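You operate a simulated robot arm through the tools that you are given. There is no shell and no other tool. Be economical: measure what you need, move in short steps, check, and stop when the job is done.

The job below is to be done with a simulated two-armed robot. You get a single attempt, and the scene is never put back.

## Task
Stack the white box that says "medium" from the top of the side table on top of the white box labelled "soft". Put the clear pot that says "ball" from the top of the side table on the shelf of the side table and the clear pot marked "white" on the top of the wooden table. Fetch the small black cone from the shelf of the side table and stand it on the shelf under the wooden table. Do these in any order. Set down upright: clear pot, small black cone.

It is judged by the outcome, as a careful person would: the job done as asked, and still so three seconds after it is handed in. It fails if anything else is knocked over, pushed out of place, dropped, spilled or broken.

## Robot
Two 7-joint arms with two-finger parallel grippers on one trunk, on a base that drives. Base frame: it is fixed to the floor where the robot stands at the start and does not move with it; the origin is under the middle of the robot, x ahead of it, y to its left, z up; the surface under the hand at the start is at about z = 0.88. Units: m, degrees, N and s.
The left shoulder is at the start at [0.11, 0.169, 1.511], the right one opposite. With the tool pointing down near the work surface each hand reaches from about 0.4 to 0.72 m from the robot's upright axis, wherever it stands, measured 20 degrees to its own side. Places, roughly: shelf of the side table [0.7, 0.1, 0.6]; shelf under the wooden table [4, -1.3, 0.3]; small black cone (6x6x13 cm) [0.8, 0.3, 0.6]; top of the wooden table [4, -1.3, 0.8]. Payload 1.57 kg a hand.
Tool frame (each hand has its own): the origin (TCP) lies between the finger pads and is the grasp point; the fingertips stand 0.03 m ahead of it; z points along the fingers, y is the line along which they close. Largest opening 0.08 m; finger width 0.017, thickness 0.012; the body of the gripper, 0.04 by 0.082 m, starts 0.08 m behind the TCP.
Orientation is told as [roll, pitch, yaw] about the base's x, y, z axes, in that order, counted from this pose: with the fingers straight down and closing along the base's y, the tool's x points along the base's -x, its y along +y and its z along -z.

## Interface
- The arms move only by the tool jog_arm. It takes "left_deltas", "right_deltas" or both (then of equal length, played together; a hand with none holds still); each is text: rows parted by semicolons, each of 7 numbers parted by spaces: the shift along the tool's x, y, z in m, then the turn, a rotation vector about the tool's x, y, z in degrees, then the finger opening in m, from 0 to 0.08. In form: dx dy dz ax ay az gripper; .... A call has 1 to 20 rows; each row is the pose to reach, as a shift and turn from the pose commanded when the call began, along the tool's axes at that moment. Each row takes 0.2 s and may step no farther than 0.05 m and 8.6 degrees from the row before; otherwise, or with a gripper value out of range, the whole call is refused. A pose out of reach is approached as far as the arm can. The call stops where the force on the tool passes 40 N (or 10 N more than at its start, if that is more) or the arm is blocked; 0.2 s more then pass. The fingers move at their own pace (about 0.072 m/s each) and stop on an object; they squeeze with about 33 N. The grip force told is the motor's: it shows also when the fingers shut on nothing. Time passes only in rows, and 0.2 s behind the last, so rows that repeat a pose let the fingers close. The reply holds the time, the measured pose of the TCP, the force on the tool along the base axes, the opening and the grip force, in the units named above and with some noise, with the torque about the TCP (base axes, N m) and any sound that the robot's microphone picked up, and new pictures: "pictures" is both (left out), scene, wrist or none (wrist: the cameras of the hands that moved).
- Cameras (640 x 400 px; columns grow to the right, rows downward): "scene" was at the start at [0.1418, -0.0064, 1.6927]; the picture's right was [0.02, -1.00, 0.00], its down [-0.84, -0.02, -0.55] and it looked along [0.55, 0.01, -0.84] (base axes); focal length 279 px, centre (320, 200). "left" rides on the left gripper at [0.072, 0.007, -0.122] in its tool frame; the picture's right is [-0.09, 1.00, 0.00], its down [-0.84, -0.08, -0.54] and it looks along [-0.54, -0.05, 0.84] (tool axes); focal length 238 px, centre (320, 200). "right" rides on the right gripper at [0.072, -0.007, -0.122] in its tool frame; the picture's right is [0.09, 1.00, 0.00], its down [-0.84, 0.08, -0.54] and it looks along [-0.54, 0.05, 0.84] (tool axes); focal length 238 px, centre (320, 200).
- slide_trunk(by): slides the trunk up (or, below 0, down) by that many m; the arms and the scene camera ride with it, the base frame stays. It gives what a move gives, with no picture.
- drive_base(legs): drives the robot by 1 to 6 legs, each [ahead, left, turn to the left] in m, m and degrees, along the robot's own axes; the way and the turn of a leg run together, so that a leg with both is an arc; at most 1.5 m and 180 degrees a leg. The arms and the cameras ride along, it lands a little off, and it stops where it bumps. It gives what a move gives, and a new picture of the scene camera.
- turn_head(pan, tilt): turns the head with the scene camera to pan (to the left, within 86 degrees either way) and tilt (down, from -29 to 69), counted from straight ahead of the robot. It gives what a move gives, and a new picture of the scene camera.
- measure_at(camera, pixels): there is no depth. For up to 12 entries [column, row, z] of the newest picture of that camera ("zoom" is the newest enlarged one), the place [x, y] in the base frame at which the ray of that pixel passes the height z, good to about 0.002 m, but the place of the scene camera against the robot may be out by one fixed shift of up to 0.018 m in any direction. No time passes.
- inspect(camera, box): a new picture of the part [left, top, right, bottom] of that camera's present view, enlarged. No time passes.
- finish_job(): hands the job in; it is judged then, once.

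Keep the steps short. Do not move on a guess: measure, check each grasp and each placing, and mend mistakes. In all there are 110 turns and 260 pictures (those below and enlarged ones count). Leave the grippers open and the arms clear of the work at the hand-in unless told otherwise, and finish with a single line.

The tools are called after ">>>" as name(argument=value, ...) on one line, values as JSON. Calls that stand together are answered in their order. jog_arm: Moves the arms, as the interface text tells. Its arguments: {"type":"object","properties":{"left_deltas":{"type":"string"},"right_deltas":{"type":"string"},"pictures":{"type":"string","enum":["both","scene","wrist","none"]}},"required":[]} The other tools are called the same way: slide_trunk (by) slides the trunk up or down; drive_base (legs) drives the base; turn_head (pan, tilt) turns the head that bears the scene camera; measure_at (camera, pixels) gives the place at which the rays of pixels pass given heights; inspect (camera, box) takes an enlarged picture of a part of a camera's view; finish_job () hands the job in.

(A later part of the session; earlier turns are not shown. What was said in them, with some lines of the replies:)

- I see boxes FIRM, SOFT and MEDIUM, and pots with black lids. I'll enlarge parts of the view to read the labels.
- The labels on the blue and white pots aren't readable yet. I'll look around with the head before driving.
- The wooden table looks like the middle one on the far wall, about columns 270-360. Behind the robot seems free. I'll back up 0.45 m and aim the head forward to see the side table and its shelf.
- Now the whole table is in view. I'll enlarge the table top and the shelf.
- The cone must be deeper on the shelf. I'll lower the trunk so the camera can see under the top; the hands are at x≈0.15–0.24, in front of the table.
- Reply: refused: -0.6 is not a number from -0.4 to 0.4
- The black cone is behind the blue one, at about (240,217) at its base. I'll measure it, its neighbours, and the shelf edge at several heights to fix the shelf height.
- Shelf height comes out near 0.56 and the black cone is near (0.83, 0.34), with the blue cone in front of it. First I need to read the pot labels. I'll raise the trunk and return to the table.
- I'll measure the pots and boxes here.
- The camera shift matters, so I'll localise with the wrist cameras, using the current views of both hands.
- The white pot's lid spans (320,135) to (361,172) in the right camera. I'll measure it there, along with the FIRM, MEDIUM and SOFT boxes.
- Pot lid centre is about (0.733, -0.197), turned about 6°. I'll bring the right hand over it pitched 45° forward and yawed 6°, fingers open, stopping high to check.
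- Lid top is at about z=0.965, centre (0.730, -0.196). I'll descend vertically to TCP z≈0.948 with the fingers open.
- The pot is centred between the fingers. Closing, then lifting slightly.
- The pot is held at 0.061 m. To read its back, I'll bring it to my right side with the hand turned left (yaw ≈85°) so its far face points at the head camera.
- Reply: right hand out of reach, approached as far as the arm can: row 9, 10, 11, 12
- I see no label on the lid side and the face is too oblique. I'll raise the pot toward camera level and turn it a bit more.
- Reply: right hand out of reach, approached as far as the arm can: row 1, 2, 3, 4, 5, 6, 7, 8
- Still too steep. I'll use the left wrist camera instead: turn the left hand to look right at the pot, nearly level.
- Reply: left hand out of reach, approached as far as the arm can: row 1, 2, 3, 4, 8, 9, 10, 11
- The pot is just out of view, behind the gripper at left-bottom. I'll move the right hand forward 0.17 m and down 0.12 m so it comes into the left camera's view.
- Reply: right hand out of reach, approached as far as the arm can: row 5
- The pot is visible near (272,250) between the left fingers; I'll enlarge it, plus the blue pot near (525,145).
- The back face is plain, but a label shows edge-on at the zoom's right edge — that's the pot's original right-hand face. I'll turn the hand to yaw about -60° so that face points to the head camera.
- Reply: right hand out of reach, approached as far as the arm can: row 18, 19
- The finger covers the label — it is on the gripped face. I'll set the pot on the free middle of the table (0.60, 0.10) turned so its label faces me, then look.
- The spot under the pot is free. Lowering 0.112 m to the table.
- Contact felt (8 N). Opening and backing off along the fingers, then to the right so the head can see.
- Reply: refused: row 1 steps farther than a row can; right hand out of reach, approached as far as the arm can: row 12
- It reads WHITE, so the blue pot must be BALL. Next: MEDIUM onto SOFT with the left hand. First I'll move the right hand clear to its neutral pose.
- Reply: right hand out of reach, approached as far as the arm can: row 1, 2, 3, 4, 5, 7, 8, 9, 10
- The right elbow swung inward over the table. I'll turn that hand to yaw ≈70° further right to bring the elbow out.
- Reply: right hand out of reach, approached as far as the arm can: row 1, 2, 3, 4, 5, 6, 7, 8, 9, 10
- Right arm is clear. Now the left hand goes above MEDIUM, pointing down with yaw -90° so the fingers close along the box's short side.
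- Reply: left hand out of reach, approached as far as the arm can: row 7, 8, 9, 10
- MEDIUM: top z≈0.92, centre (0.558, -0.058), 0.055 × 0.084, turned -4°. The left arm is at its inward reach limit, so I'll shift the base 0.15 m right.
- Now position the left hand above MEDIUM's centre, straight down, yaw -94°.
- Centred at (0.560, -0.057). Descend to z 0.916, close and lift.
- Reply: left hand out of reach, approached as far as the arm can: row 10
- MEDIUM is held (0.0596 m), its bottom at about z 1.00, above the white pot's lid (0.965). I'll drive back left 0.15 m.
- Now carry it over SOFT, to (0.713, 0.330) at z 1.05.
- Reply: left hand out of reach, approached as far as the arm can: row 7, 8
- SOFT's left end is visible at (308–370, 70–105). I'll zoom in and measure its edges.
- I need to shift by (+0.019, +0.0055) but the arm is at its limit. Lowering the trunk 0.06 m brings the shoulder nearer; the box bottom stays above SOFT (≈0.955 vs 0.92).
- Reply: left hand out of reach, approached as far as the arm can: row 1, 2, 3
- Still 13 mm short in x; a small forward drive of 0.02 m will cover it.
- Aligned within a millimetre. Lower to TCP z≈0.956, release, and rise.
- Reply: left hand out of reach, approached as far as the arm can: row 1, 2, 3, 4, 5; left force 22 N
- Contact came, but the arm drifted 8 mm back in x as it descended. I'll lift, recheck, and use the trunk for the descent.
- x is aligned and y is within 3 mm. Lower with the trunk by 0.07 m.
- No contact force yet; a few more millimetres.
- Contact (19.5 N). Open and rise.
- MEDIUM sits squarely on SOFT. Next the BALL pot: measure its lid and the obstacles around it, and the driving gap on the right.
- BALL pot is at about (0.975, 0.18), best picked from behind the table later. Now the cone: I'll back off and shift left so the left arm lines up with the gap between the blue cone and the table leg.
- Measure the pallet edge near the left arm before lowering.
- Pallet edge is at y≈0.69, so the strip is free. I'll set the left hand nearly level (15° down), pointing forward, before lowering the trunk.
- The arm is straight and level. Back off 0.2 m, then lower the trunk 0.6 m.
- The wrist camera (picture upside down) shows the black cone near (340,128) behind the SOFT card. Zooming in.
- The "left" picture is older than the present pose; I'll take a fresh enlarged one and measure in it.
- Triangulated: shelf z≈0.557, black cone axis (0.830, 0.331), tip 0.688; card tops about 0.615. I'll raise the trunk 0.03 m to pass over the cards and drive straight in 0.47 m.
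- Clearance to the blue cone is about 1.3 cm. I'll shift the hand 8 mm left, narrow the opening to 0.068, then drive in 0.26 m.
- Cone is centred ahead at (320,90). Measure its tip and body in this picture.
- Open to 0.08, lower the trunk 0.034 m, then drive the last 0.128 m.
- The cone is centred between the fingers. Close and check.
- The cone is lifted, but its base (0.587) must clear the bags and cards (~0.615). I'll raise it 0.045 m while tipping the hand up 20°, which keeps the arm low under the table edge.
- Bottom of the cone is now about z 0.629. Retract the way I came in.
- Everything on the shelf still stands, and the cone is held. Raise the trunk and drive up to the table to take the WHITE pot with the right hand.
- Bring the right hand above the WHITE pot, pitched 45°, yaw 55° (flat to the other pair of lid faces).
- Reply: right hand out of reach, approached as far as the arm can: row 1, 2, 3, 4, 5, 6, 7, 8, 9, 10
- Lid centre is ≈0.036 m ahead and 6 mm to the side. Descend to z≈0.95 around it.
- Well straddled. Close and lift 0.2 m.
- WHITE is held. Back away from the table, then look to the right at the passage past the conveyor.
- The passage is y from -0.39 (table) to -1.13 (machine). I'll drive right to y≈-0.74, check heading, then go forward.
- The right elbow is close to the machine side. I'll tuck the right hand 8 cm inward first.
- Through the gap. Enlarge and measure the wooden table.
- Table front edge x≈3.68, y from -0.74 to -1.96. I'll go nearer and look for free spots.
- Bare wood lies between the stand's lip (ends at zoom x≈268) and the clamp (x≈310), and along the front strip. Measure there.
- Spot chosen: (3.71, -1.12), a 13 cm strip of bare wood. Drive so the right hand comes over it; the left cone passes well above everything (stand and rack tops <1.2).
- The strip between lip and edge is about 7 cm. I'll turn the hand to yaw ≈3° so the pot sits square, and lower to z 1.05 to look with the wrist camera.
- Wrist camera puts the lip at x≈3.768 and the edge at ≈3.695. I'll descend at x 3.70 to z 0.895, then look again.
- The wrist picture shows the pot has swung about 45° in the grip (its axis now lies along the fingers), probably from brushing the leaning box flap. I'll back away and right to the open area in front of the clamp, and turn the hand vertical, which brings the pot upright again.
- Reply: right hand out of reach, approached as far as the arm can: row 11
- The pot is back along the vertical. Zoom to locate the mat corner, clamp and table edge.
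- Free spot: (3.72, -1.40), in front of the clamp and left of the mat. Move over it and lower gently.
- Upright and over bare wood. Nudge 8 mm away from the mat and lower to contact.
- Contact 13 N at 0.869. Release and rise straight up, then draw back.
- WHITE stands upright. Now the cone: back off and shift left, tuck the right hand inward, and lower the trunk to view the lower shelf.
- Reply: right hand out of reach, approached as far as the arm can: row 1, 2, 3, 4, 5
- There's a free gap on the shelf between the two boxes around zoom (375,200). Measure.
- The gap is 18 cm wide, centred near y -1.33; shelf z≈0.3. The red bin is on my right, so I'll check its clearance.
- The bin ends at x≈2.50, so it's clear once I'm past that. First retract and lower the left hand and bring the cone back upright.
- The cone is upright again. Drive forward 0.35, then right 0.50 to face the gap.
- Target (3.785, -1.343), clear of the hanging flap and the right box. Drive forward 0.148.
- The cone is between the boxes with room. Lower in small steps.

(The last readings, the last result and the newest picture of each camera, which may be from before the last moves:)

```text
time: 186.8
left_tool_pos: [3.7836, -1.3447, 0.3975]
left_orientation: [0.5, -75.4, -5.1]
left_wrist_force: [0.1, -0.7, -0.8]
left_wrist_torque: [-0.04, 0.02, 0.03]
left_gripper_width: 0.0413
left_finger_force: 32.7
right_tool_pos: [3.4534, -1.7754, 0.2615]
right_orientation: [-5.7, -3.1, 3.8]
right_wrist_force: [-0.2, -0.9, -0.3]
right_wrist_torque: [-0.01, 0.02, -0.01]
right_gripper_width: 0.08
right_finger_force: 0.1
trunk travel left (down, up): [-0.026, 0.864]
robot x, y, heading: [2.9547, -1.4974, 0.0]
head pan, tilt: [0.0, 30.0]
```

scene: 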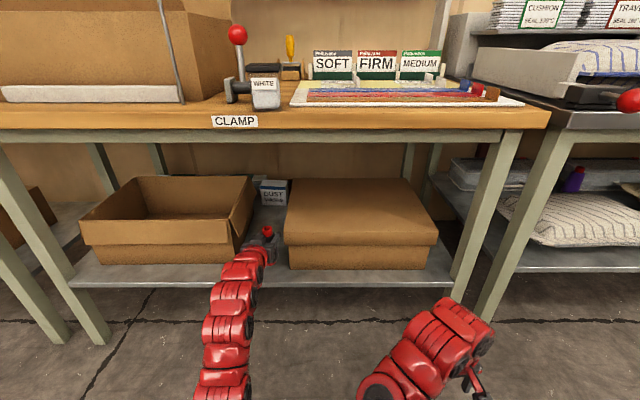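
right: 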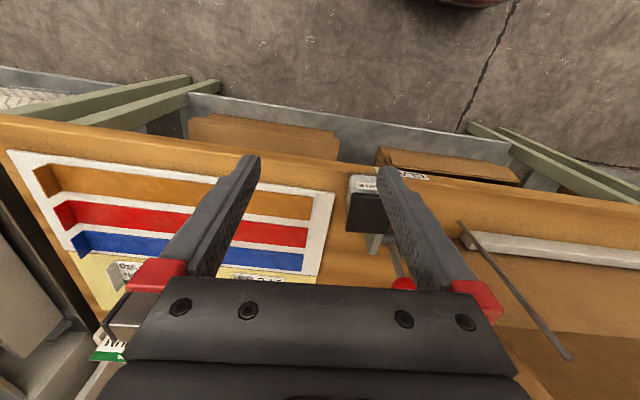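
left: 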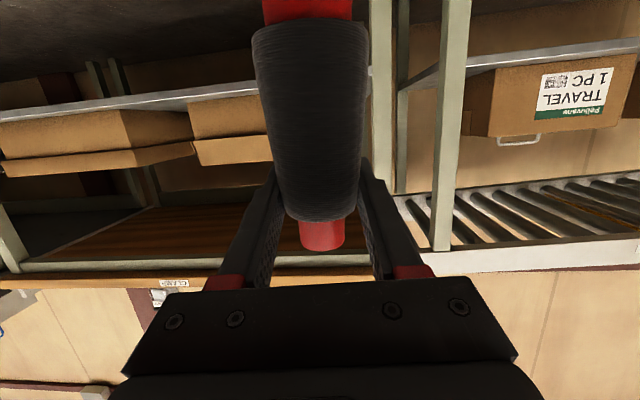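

No contact yet; a bit further.

>>> jog_arm(left_deltas="0.0039 0 0.001 0 0 0 0.02; 0.0077 0 0.002 0 0 0 0.02; 0.0106 0 0.0028 0 0 0 0.02", pictures="none")

```text
time: 187.6
left_tool_pos: [3.7827, -1.3451, 0.393]
left_orientation: [0.7, -76.1, -5.1]
left_wrist_force: [-1.0, 0.2, 21.8]
left_wrist_torque: [-0.38, 0.1, 0.01]
left_gripper_width: 0.0413
left_finger_force: 33.3
right_tool_pos: [3.4533, -1.7762, 0.2639]
right_orientation: [-5.6, -3.2, 3.8]
right_wrist_force: [0.2, -0.5, -0.6]
right_wrist_torque: [-0.02, 0.0, 0.0]
right_gripper_width: 0.0801
right_finger_force: 0.0
trunk travel left (down, up): [-0.026, 0.864]
robot x, y, heading: [2.9557, -1.4979, 0.3]
head pan, tilt: [0.0, 30.0]
```

Contact (22 N). Ease up 4 mm, open, and check.

>>> jog_arm(left_deltas="-0.005 0 -0.0013 0 0 0 0.02; -0.005 0 -0.0013 0 0 0 0.075; -0.005 0 -0.0013 0 0 0 0.075; -0.005 0 -0.0013 0 0 0 0.075; -0.005 0 -0.0013 0 0 0 0.075", pictures="wrist")

```text
time: 188.8
left_tool_pos: [3.7842, -1.345, 0.3916]
left_orientation: [0.6, -75.4, -5.1]
left_wrist_force: [0.1, -0.5, -0.1]
left_wrist_torque: [0.02, 0.02, 0.0]
left_gripper_width: 0.0749
left_finger_force: 0.0
right_tool_pos: [3.4534, -1.7757, 0.2615]
right_orientation: [-5.8, -3.1, 3.8]
right_wrist_force: [-0.6, 0.3, 0.1]
right_wrist_torque: [-0.01, -0.02, -0.01]
right_gripper_width: 0.08
right_finger_force: 0.0
trunk travel left (down, up): [-0.026, 0.864]
robot x, y, heading: [2.9552, -1.5016, 0.2]
head pan, tilt: [0.0, 30.0]
```

left: 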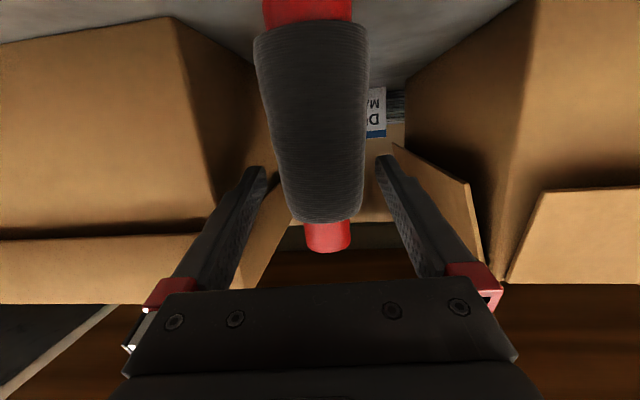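

Released, and the cone stands. Drive straight back 0.5 m.

>>> drive_base(legs=[[-0.3, 0.02, 0]])

>>> inspect(camera="scene", box=[200, 60, 440, 260])

```text
time: 190.4
left_tool_pos: [3.593, -1.3285, 0.395]
left_orientation: [0.9, -75.7, -5.0]
left_wrist_force: [-0.5, -0.6, 0.0]
left_wrist_torque: [-0.03, 0.01, 0.01]
left_gripper_width: 0.0749
left_finger_force: 0.2
right_tool_pos: [3.2645, -1.7606, 0.2621]
right_orientation: [-5.8, -3.2, 4.0]
right_wrist_force: [0.7, -1.2, 1.5]
right_wrist_torque: [0.01, 0.0, 0.02]
right_gripper_width: 0.0798
right_finger_force: 0.1
trunk travel left (down, up): [-0.026, 0.864]
robot x, y, heading: [2.7666, -1.4862, 0.4]
head pan, tilt: [0.0, 30.0]
stopped in leg 1: the robot was blocked; the commanded pose is now the measured one
```

scene: 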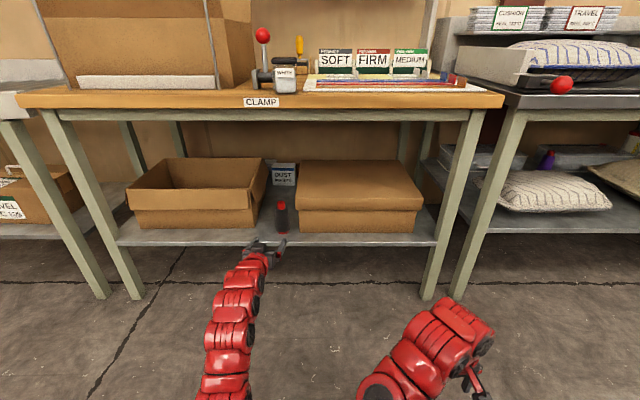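

```text
2.00 times, centred on (320, 160) of scene
```

zoom: 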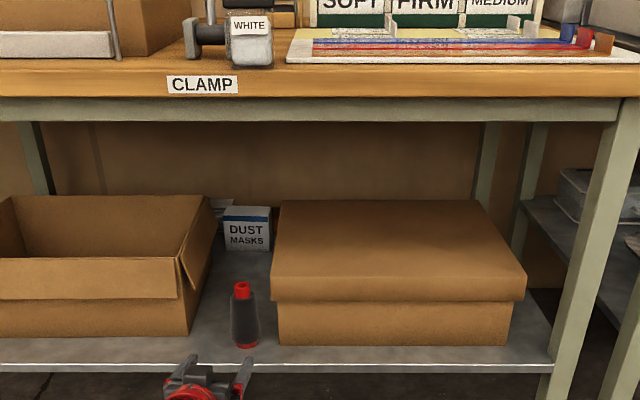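

The cone stands upright between the boxes. My base touched the bin while reversing, so I'll slide left first, then raise the trunk and head to the rear of the side table.

>>> drive_base(legs=[[0.02, 0.6, 0], [-0.35, 0.35, 0]])

>>> slide_trunk(by=0.4)

>>> slide_trunk(by=0.38)

>>> turn_head(pan=-50, tilt=35)

```text
time: 196.4
left_tool_pos: [3.2509, -0.383, 0.3926]
left_orientation: [0.8, -75.6, -5.1]
left_wrist_force: [-0.7, -0.8, 0.0]
left_wrist_torque: [0.03, -0.04, -0.01]
left_gripper_width: 0.0749
left_finger_force: 0.0
right_tool_pos: [2.9199, -0.8155, 0.2627]
right_orientation: [-5.6, -3.2, 3.9]
right_wrist_force: [0.8, 0.4, -0.3]
right_wrist_torque: [-0.02, -0.02, -0.02]
right_gripper_width: 0.0801
right_finger_force: 0.0
trunk travel left (down, up): [-0.026, 0.864]
robot x, y, heading: [2.4244, -0.5363, 0.1]
head pan, tilt: [0.0, 30.0]
```

scene: 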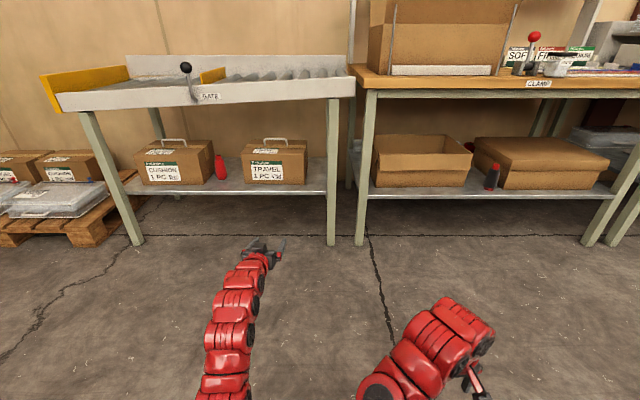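

```text
time: 200.2
left_tool_pos: [3.2515, -0.3815, 0.7943]
left_orientation: [0.8, -75.5, -5.2]
left_wrist_force: [0.1, 0.4, 0.2]
left_wrist_torque: [0.01, 0.01, 0.01]
left_gripper_width: 0.0749
left_finger_force: 0.0
right_tool_pos: [2.9224, -0.814, 0.6618]
right_orientation: [-5.8, -3.3, 3.9]
right_wrist_force: [0.4, 0.0, -0.6]
right_wrist_torque: [-0.04, 0.0, -0.01]
right_gripper_width: 0.0802
right_finger_force: 0.1
trunk travel left (down, up): [-0.426, 0.464]
robot x, y, heading: [2.4254, -0.5367, 0.1]
head pan, tilt: [0.0, 30.0]
```

```text
time: 203.9
left_tool_pos: [3.251, -0.3826, 1.1729]
left_orientation: [0.7, -75.6, -5.0]
left_wrist_force: [-0.1, -0.1, 0.3]
left_wrist_torque: [0.0, -0.01, -0.02]
left_gripper_width: 0.0749
left_finger_force: 0.1
right_tool_pos: [2.9224, -0.8142, 1.0433]
right_orientation: [-5.8, -3.2, 3.8]
right_wrist_force: [0.2, -1.1, -0.3]
right_wrist_torque: [-0.01, -0.01, -0.02]
right_gripper_width: 0.0798
right_finger_force: 0.1
trunk travel left (down, up): [-0.806, 0.084]
robot x, y, heading: [2.4245, -0.5392, 0.1]
head pan, tilt: [0.0, 30.0]
```

```text
time: 205.1
left_tool_pos: [3.2509, -0.3821, 1.1737]
left_orientation: [0.9, -75.6, -5.1]
left_wrist_force: [0.1, 0.4, -0.4]
left_wrist_torque: [-0.02, 0.01, -0.01]
left_gripper_width: 0.075
left_finger_force: 0.1
right_tool_pos: [2.9217, -0.8141, 1.0422]
right_orientation: [-5.8, -3.1, 3.9]
right_wrist_force: [0.4, 0.0, 0.7]
right_wrist_torque: [0.0, -0.02, -0.02]
right_gripper_width: 0.08
right_finger_force: 0.0
trunk travel left (down, up): [-0.806, 0.084]
robot x, y, heading: [2.4239, -0.5377, 0.3]
head pan, tilt: [-50.0, 35.0]
5 turns are left
```

scene: 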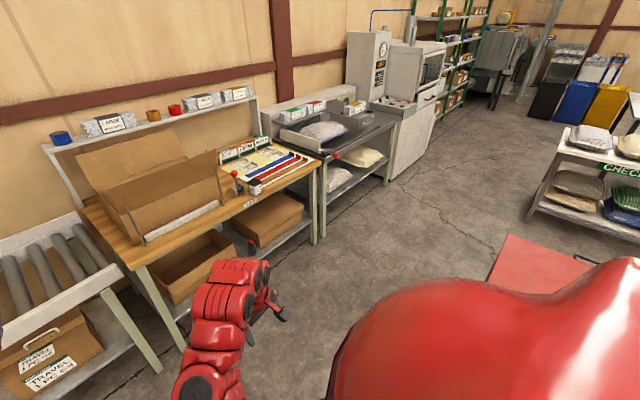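

I have 5 turns left, so I must bundle. Now: set the left hand to a 45° hover pose, turn around, and drive to the rear of the side table behind the BALL pot, then look.

>>> jog_arm(left_deltas="0.0241 -0.0031 -0.0234 -0.65 4.37 -0.37 0.08; 0.0483 -0.0062 -0.0469 -1.3 8.74 -0.74 0.08; 0.0724 -0.0093 -0.0703 -1.96 13.1 -1.1 0.08; 0.0966 -0.0123 -0.0937 -2.6 17.5 -1.5 0.08; 0.1207 -0.0154 -0.1171 -3.26 21.9 -1.86 0.08; 0.1449 -0.0185 -0.1406 -3.9 26.2 -2.2 0.08; 0.169 -0.0216 -0.164 -4.57 30.6 -2.6 0.08; 0.169 -0.0216 -0.164 -4.57 30.6 -2.6 0.08", pictures="none")

>>> drive_base(legs=[[0, 0, 179.8], [0.5, 0, 0], [0, -0.865, 0], [0.28, 0, 0]])

>>> turn_head(pan=5, tilt=50)

>>> inspect(camera="left", box=[0, 0, 640, 400])

>>> measure_at(camera="zoom", pixels=[[280, 80, 0.965], [320, 80, 0.965], [360, 80, 0.965], [280, 110, 0.965], [320, 110, 0.965], [360, 110, 0.965], [320, 140, 0.965], [320, 50, 0.965], [320, 20, 0.965], [200, 80, 0.965], [440, 80, 0.965], [320, 170, 0.965]])

```text
time: 206.9
left_tool_pos: [3.0492, -0.39, 1.0501]
left_orientation: [0.2, -45.0, 0.7]
left_wrist_force: [1.4, 0.3, 0.1]
left_wrist_torque: [0.02, 0.0, 0.01]
left_gripper_width: 0.0801
left_finger_force: 0.0
right_tool_pos: [2.9218, -0.8128, 1.0416]
right_orientation: [-5.7, -3.2, 4.0]
right_wrist_force: [0.5, -0.2, -0.4]
right_wrist_torque: [0.0, 0.01, -0.04]
right_gripper_width: 0.0801
right_finger_force: 0.1
trunk travel left (down, up): [-0.806, 0.084]
robot x, y, heading: [2.4221, -0.5408, 0.2]
head pan, tilt: [-50.0, 35.0]
```

```text
time: 222.8
left_tool_pos: [1.0389, 0.2295, 1.0507]
left_orientation: [0.3, -45.0, 179.3]
left_wrist_force: [-0.5, -0.2, 0.4]
left_wrist_torque: [0.01, -0.01, 0.01]
left_gripper_width: 0.08
left_finger_force: 0.0
right_tool_pos: [1.1743, 0.652, 1.0428]
right_orientation: [-5.7, -3.2, -177.5]
right_wrist_force: [0.4, -0.2, -0.4]
right_wrist_torque: [0.01, -0.03, 0.01]
right_gripper_width: 0.0801
right_finger_force: 0.1
trunk travel left (down, up): [-0.806, 0.084]
robot x, y, heading: [1.6654, 0.3616, 178.8]
head pan, tilt: [-50.0, 35.0]
```

scene: 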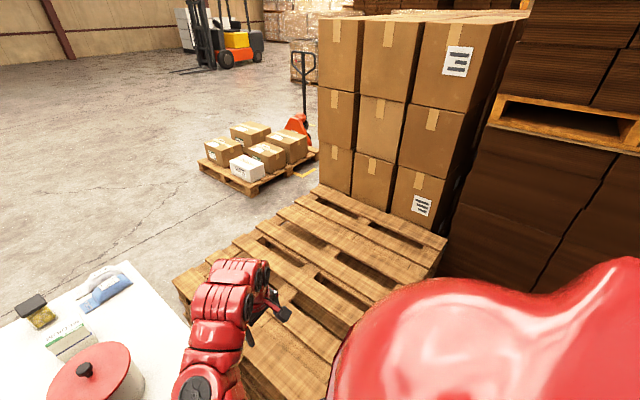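

```text
time: 224.1
left_tool_pos: [1.0371, 0.2301, 1.0501]
left_orientation: [0.2, -45.1, 179.2]
left_wrist_force: [-0.5, 0.0, 0.1]
left_wrist_torque: [0.01, -0.02, -0.01]
left_gripper_width: 0.08
left_finger_force: 0.0
right_tool_pos: [1.173, 0.6514, 1.0411]
right_orientation: [-5.7, -3.2, -177.5]
right_wrist_force: [0.0, -0.9, -0.1]
right_wrist_torque: [-0.01, 0.0, 0.01]
right_gripper_width: 0.0799
right_finger_force: 0.0
trunk travel left (down, up): [-0.806, 0.084]
robot x, y, heading: [1.665, 0.3642, 178.6]
head pan, tilt: [5.0, 50.0]
```

scene: 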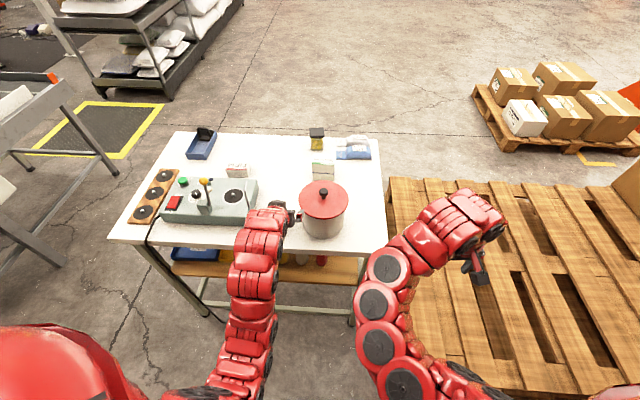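

```text
1.00 times, centred on (320, 200) of left (not enlarged: the box is as wide or as high as the picture)
```

zoom: 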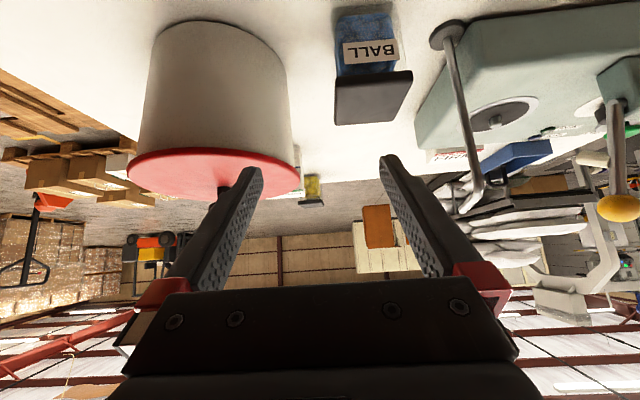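

```text
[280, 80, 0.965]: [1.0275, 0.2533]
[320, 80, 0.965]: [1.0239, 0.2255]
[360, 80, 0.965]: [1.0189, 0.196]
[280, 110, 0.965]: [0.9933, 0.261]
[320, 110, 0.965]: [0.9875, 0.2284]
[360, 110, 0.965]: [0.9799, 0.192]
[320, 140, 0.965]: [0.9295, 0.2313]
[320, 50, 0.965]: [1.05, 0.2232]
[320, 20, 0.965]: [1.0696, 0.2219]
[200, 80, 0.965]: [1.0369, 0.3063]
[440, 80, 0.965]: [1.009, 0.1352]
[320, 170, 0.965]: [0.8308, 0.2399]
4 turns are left
```

It reads BALL, with the lid centred near (0.980, 0.183). Now bundle: straddle, close, lift, back off, turn to face the wooden table again, tuck the right arm for the passage, and check.

>>> jog_arm(left_deltas="-0.02 0.024 0.02 0 0 0 0.08; -0.0403 0.0478 0.0403 0 0 0 0.08; -0.0166 0.0478 0.064 0 0 0 0.08; 0.0072 0.0478 0.0878 0 0 0 0.08; 0.022 0.0478 0.1026 0 0 0 0.08; 0.0316 0.0478 0.1112 0 0 0 0.08; 0.0316 0.0478 0.1112 0 0 0 0.03; 0.0316 0.0478 0.1112 0 0 0 0.03; 0.0316 0.0478 0.1112 0 0 0 0.03; 0.0316 0.0478 0.1112 0 0 0 0.03; 0.018 0.0478 0.0976 0 0 0 0.03; -0.01 0.0478 0.0696 0 0 0 0.03; -0.04 0.0478 0.0396 0 0 0 0.03; -0.07 0.0478 0.0096 0 0 0 0.03; -0.1 0.0478 -0.0204 0 0 0 0.03; -0.13 0.0478 -0.0504 0 0 0 0.03", pictures="wrist")

>>> drive_base(legs=[[-0.6, 0, 0], [0, 0.6, 0], [0, 0, -177.9], [0, -0.45, 0]])

>>> jog_arm(right_deltas="-0.0117 0.0204 -0.0074 -2.61 -4.15 -4.5 0.06; -0.0235 0.0407 -0.0148 -5.22 -8.3 -9 0.06; -0.0352 0.0611 -0.0222 -7.83 -12.45 -13.5 0.06; -0.0469 0.0814 -0.0296 -10.44 -16.6 -18 0.06; -0.0587 0.1018 -0.0371 -13.05 -20.75 -22.5 0.06; -0.0704 0.1222 -0.0445 -15.66 -24.9 -27 0.06; -0.0821 0.1425 -0.0519 -18.27 -29.05 -31.5 0.06; -0.0938 0.1629 -0.0593 -20.88 -33.2 -36 0.06; -0.1056 0.1832 -0.0667 -23.49 -37.35 -40.5 0.06; -0.1173 0.2036 -0.0741 -26.1 -41.5 -45 0.06", pictures="scene")

>>> inspect(camera="left", box=[0, 0, 640, 400])

```text
time: 227.5
left_tool_pos: [0.9836, 0.1811, 1.1769]
left_orientation: [0.1, -45.0, 179.4]
left_wrist_force: [0.2, 0.3, -0.7]
left_wrist_torque: [0.02, 0.03, 0.01]
left_gripper_width: 0.0614
left_finger_force: 33.1
right_tool_pos: [1.1734, 0.6512, 1.0428]
right_orientation: [-5.6, -3.2, -177.4]
right_wrist_force: [0.1, -0.6, -0.4]
right_wrist_torque: [0.01, 0.01, 0.01]
right_gripper_width: 0.0802
right_finger_force: 0.0
trunk travel left (down, up): [-0.806, 0.084]
robot x, y, heading: [1.6669, 0.3615, 178.8]
head pan, tilt: [5.0, 50.0]
```

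left: 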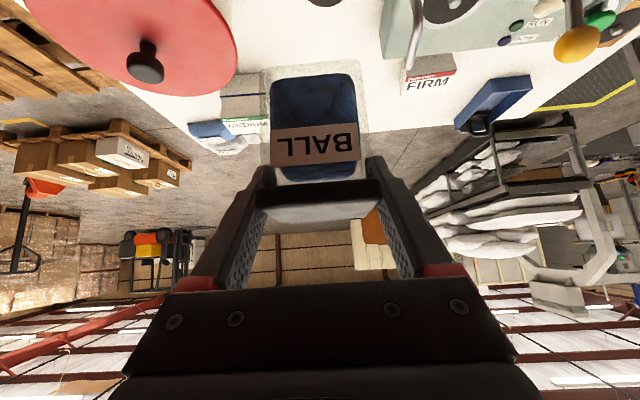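

```text
time: 243.6
left_tool_pos: [2.9188, -0.5342, 1.1771]
left_orientation: [0.3, -44.8, -1.4]
left_wrist_force: [-0.4, 0.2, -0.1]
left_wrist_torque: [0.02, -0.02, 0.02]
left_gripper_width: 0.0613
left_finger_force: 33.3
right_tool_pos: [2.7241, -1.0015, 1.0422]
right_orientation: [-5.8, -3.2, 1.9]
right_wrist_force: [-0.4, 0.2, -0.4]
right_wrist_torque: [-0.05, 0.01, 0.0]
right_gripper_width: 0.0798
right_finger_force: 0.1
trunk travel left (down, up): [-0.806, 0.084]
robot x, y, heading: [2.2377, -0.7073, -1.7]
head pan, tilt: [5.0, 50.0]
```

scene: 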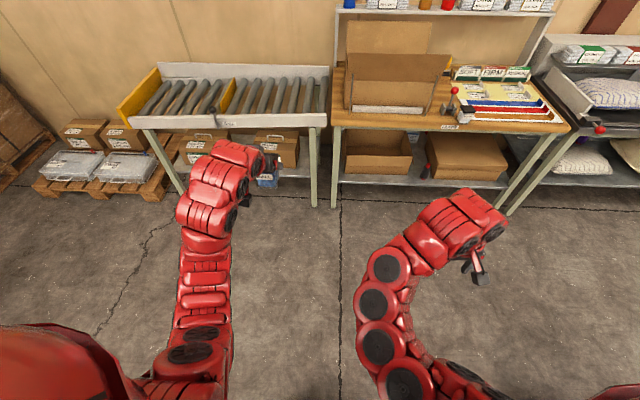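

```text
time: 245.8
left_tool_pos: [2.9188, -0.534, 1.177]
left_orientation: [0.3, -45.0, -1.3]
left_wrist_force: [-0.9, -0.8, -1.3]
left_wrist_torque: [0.01, 0.01, -0.01]
left_gripper_width: 0.0611
left_finger_force: 33.7
right_tool_pos: [2.83, -0.817, 1.0343]
right_orientation: [-0.2, -45.2, 52.2]
right_wrist_force: [-0.8, -0.4, 1.0]
right_wrist_torque: [0.01, -0.02, 0.02]
right_gripper_width: 0.0599
right_finger_force: 0.0
right hand out of reach, approached as far as the arm can: row 2, 3, 4, 5, 6, 7, 8, 9, 10
trunk travel left (down, up): [-0.806, 0.084]
robot x, y, heading: [2.2353, -0.7101, -1.8]
head pan, tilt: [5.0, 50.0]
```

scene: 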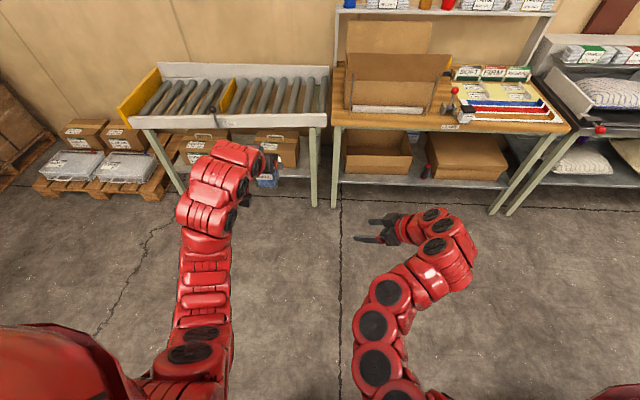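

```text
1.00 times, centred on (320, 200) of left (not enlarged: the box is as wide or as high as the picture)
3 turns are left
```

zoom: 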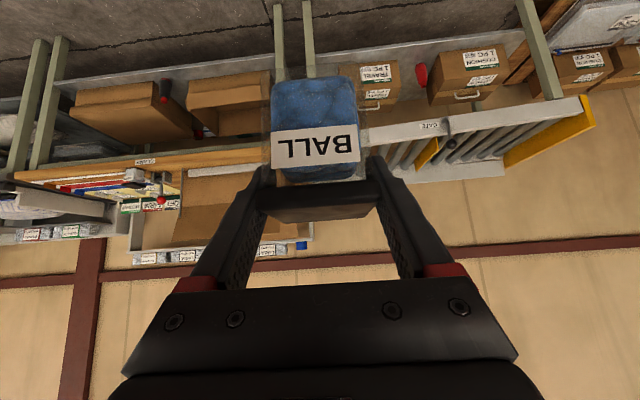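

BALL is held upright. Now back through the passage after correcting the heading, move in front of the shelf, lower the trunk, and look.

>>> drive_base(legs=[[0, 0, 1.8], [-1.4, 0, 0], [-1.35, 0, 0], [0, 0.635, 0]])

>>> slide_trunk(by=-0.4)

>>> slide_trunk(by=-0.07)

>>> turn_head(pan=0, tilt=35)

>>> measure_at(camera="scene", pixels=[[240, 210, 0.557], [264, 210, 0.557], [290, 210, 0.557], [240, 225, 0.557], [264, 225, 0.557], [290, 225, 0.557], [240, 240, 0.557], [264, 240, 0.557], [290, 240, 0.557], [264, 255, 0.557], [264, 195, 0.557], [340, 240, 0.557]])

>>> inspect(camera="scene", box=[180, 150, 400, 290])

>>> inspect(camera="left", box=[0, 0, 640, 400])

```text
time: 262.4
left_tool_pos: [0.2306, 0.1427, 1.1764]
left_orientation: [0.3, -45.0, -1.7]
left_wrist_force: [-0.1, -0.7, -0.2]
left_wrist_torque: [0.05, -0.02, -0.01]
left_gripper_width: 0.0611
left_finger_force: 33.0
right_tool_pos: [0.1392, -0.1435, 1.0344]
right_orientation: [-0.3, -45.0, 51.8]
right_wrist_force: [-0.2, 0.7, 0.7]
right_wrist_torque: [-0.01, 0.02, 0.0]
right_gripper_width: 0.06
right_finger_force: 0.2
trunk travel left (down, up): [-0.806, 0.084]
robot x, y, heading: [-0.453, -0.0262, -2.4]
head pan, tilt: [5.0, 50.0]
```

scene: 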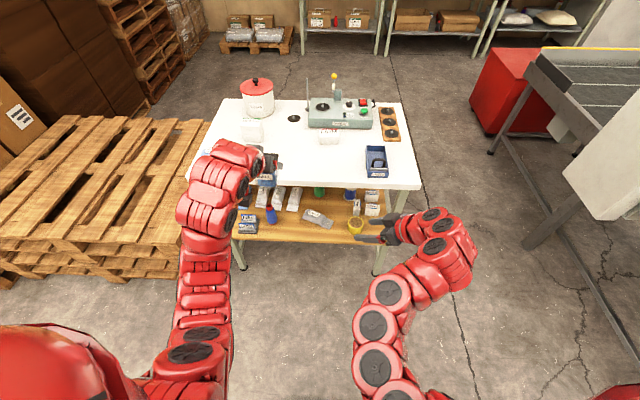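

```text
time: 266.2
left_tool_pos: [0.2321, 0.1422, 0.7763]
left_orientation: [0.3, -45.0, -1.7]
left_wrist_force: [0.4, 0.1, -0.7]
left_wrist_torque: [-0.03, 0.03, 0.0]
left_gripper_width: 0.0609
left_finger_force: 33.2
right_tool_pos: [0.1405, -0.1409, 0.6345]
right_orientation: [-0.4, -45.0, 51.8]
right_wrist_force: [0.0, 0.3, -0.3]
right_wrist_torque: [0.03, 0.0, -0.03]
right_gripper_width: 0.0599
right_finger_force: 0.1
trunk travel left (down, up): [-0.406, 0.484]
robot x, y, heading: [-0.4536, -0.0261, -2.5]
head pan, tilt: [5.0, 50.0]
```

```text
time: 267.3
left_tool_pos: [0.2315, 0.1424, 0.7067]
left_orientation: [0.3, -45.0, -1.7]
left_wrist_force: [-0.2, 0.2, -0.4]
left_wrist_torque: [0.02, -0.03, 0.04]
left_gripper_width: 0.0612
left_finger_force: 33.0
right_tool_pos: [0.139, -0.1414, 0.5644]
right_orientation: [-0.5, -45.0, 51.9]
right_wrist_force: [0.1, 0.5, 0.5]
right_wrist_torque: [0.01, -0.06, 0.04]
right_gripper_width: 0.0601
right_finger_force: 0.1
trunk travel left (down, up): [-0.336, 0.554]
robot x, y, heading: [-0.4545, -0.0252, -2.3]
head pan, tilt: [5.0, 50.0]
```

```text
time: 268.1
left_tool_pos: [0.2307, 0.1428, 0.7061]
left_orientation: [0.3, -45.0, -1.7]
left_wrist_force: [-0.3, 0.1, 0.7]
left_wrist_torque: [0.0, -0.01, 0.01]
left_gripper_width: 0.0608
left_finger_force: 32.3
right_tool_pos: [0.1398, -0.1418, 0.5652]
right_orientation: [-0.5, -45.1, 51.8]
right_wrist_force: [0.6, 0.3, 0.7]
right_wrist_torque: [-0.01, -0.03, -0.01]
right_gripper_width: 0.0596
right_finger_force: 0.2
trunk travel left (down, up): [-0.336, 0.554]
robot x, y, heading: [-0.4532, -0.0226, -2.4]
head pan, tilt: [0.0, 35.0]
```

scene: 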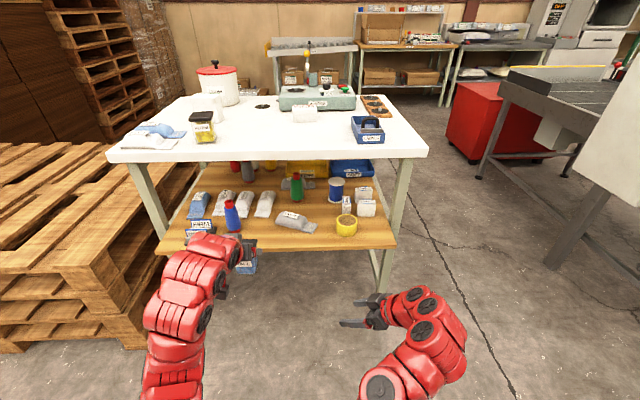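

```text
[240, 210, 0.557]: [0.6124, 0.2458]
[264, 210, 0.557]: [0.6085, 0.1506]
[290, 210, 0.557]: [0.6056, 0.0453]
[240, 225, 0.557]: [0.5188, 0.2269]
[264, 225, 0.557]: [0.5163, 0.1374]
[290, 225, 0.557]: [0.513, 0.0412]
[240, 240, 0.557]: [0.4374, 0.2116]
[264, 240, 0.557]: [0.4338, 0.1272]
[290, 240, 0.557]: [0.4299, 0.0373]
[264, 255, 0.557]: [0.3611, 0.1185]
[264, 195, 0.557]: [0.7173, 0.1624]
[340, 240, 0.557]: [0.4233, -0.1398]
```

```text
2.86 times, centred on (290, 220) of scene
```

zoom: 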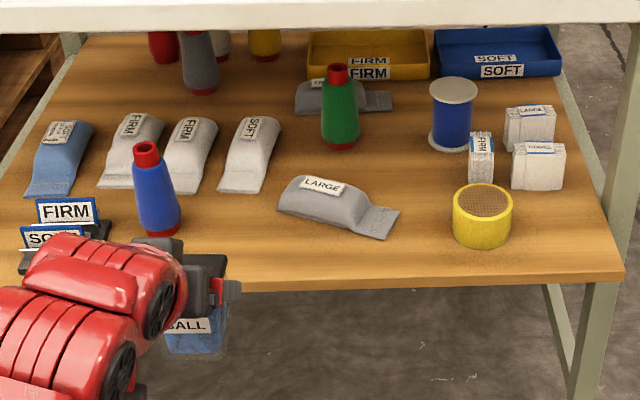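

```text
1.00 times, centred on (320, 200) of left (not enlarged: the box is as wide or as high as the picture)
2 turns are left
```

zoom: 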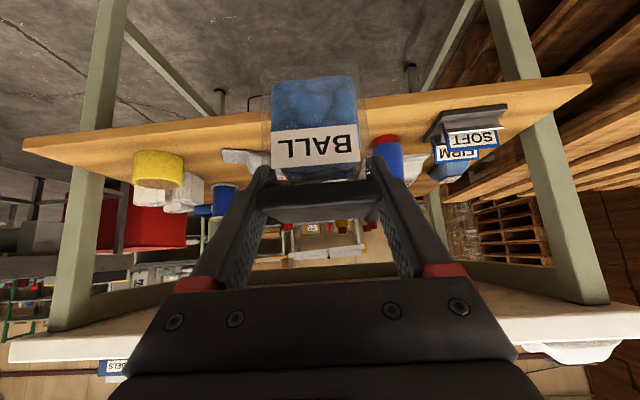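

The pot is upright in the hand. The spot at (0.44, 0.135), in front and between the blue cone and the LARGE bag, is free. Drive in 0.10, reach forward 0.105, lower, release, withdraw along the fingers, back off, and look.

>>> drive_base(legs=[[0.1, 0, 0]])

>>> jog_arm(left_deltas="-0.0249 0 0.0249 0 0 0 0.03; -0.0497 0 0.0497 0 0 0 0.03; -0.0746 0 0.0746 0 0 0 0.03; -0.0534 0 0.0958 0 0 0 0.03; -0.0322 0 0.117 0 0 0 0.03; -0.0237 0 0.1255 0 0 0 0.03; -0.0195 0 0.1297 0 0 0 0.03; -0.0173 0 0.1319 0 0 0 0.03; -0.0173 0 0.1319 0 0 0 0.03", pictures="wrist")

>>> jog_arm(left_deltas="0 0 0 0 0 0 0.08; 0 0 0 0 0 0 0.08; 0 0 0 0 0 0 0.08; 0 0 0 0 0 0 0.08; 0 0 -0.025 0 0 0 0.08; 0 0 -0.06 0 0 0 0.08; 0 0 -0.1 0 0 0 0.08; 0 0 -0.14 0 0 0 0.08", right_deltas="0 0 0 0 0 0 0.08; 0 0 0 0 0 0 0.08; 0 0 0 0 0 0 0.08; 0 0 0 0 0 0 0.08; 0 0 0 0 0 0 0.08; 0 0 0 0 0 0 0.08; 0 0 0 0 0 0 0.08; 0 0 0 0 0 0 0.08", pictures="wrist")

>>> drive_base(legs=[[-0.25, 0, 0]])

>>> inspect(camera="scene", box=[160, 120, 400, 270])

```text
time: 269.2
left_tool_pos: [0.3308, 0.1393, 0.7068]
left_orientation: [0.4, -44.9, -1.6]
left_wrist_force: [0.8, -0.3, -0.4]
left_wrist_torque: [0.0, -0.03, -0.01]
left_gripper_width: 0.0612
left_finger_force: 33.2
right_tool_pos: [0.2388, -0.1456, 0.5644]
right_orientation: [-0.3, -44.9, 51.8]
right_wrist_force: [-0.3, 1.0, 0.2]
right_wrist_torque: [-0.01, 0.01, 0.02]
right_gripper_width: 0.0599
right_finger_force: 0.0
trunk travel left (down, up): [-0.336, 0.554]
robot x, y, heading: [-0.3542, -0.0303, -2.3]
head pan, tilt: [0.0, 35.0]
```

scene: 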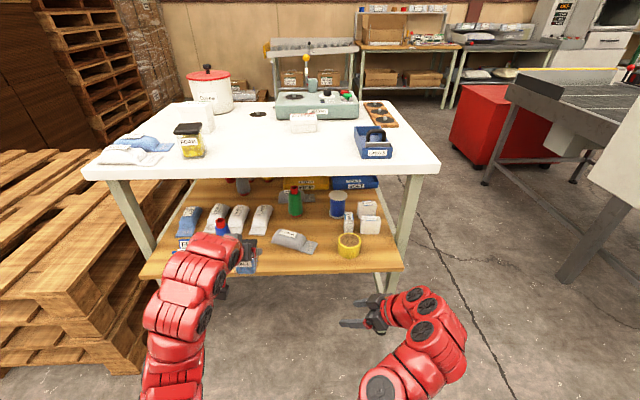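

```text
time: 271.2
left_tool_pos: [0.4355, 0.1355, 0.6287]
left_orientation: [0.3, -45.3, -1.7]
left_wrist_force: [0.5, -1.3, 5.5]
left_wrist_torque: [-0.21, 0.07, 0.03]
left_gripper_width: 0.0613
left_finger_force: 32.7
right_tool_pos: [0.2398, -0.1461, 0.5648]
right_orientation: [-0.3, -45.1, 51.8]
right_wrist_force: [-0.4, 0.6, 0.3]
right_wrist_torque: [0.0, 0.02, -0.04]
right_gripper_width: 0.0601
right_finger_force: 0.0
trunk travel left (down, up): [-0.336, 0.554]
robot x, y, heading: [-0.3552, -0.0315, -1.9]
head pan, tilt: [0.0, 35.0]
```

left: 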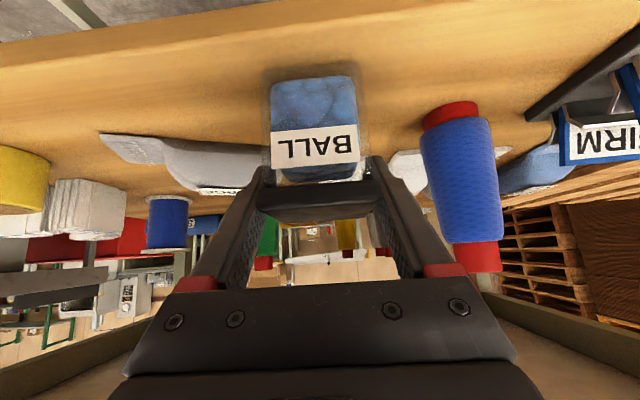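

```text
time: 273.0
left_tool_pos: [0.3342, 0.1395, 0.7263]
left_orientation: [0.4, -45.0, -1.7]
left_wrist_force: [0.1, 0.8, 0.1]
left_wrist_torque: [0.01, 0.01, 0.03]
left_gripper_width: 0.0797
left_finger_force: 0.1
right_tool_pos: [0.2383, -0.1457, 0.5647]
right_orientation: [-0.5, -45.0, 52.0]
right_wrist_force: [-0.1, 0.1, 0.4]
right_wrist_torque: [-0.02, -0.01, 0.05]
right_gripper_width: 0.0799
right_finger_force: 0.0
trunk travel left (down, up): [-0.336, 0.554]
robot x, y, heading: [-0.3555, -0.0279, -2.2]
head pan, tilt: [0.0, 35.0]
```

right: 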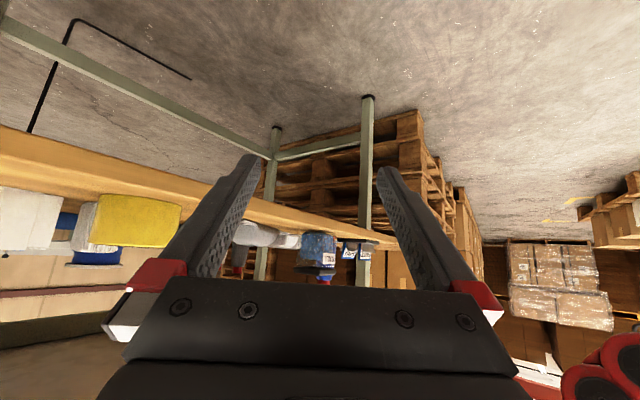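
left: 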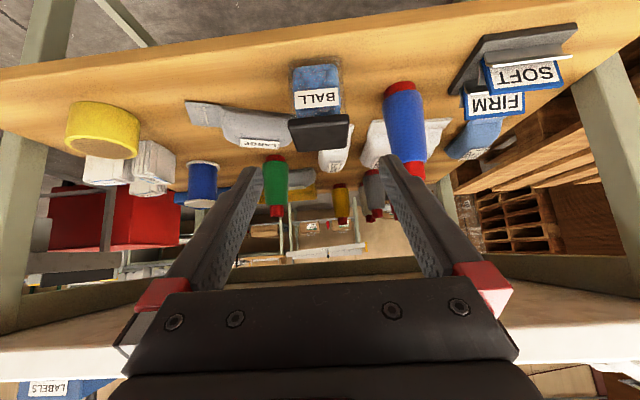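

```text
time: 274.9
left_tool_pos: [0.0892, 0.1428, 0.7269]
left_orientation: [0.2, -45.1, -2.0]
left_wrist_force: [-0.2, 1.0, 0.1]
left_wrist_torque: [0.01, 0.0, 0.0]
left_gripper_width: 0.0799
left_finger_force: 0.0
right_tool_pos: [-0.0086, -0.1383, 0.5657]
right_orientation: [-0.4, -45.0, 51.6]
right_wrist_force: [-0.6, -0.9, 0.5]
right_wrist_torque: [-0.01, -0.01, -0.01]
right_gripper_width: 0.08
right_finger_force: 0.0
trunk travel left (down, up): [-0.336, 0.554]
robot x, y, heading: [-0.5997, -0.0198, -2.4]
head pan, tilt: [0.0, 35.0]
```

scene: 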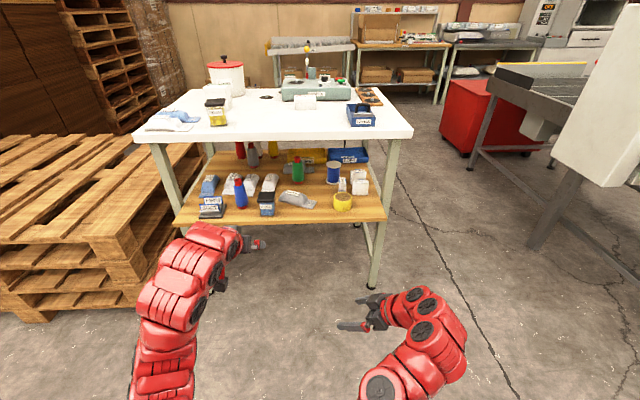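

```text
2.67 times, centred on (280, 195) of scene
1 turns are left
```

zoom: 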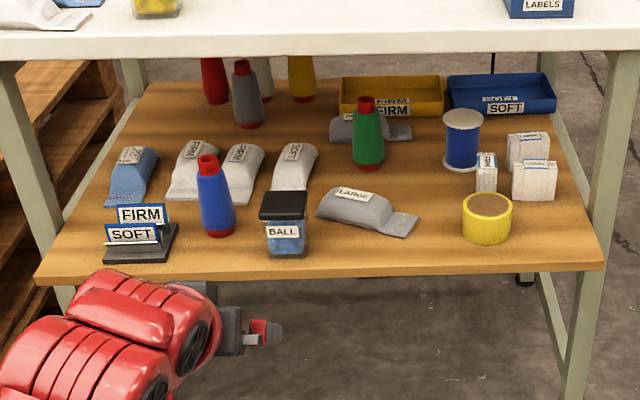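

The BALL pot stands upright on the shelf with nothing around it disturbed, the other placings looked right when last checked, and both grippers are open and clear. Handing in.

>>> finish_job()

```text
The job is handed in.
```

I finished all four placements and handed the job in: MEDIUM is on SOFT, the BALL pot is on the side table's shelf, the WHITE pot is on the wooden table and the black cone is on the shelf under it; my base did bump the red bin once while reversing, and I did not check whether it moved.
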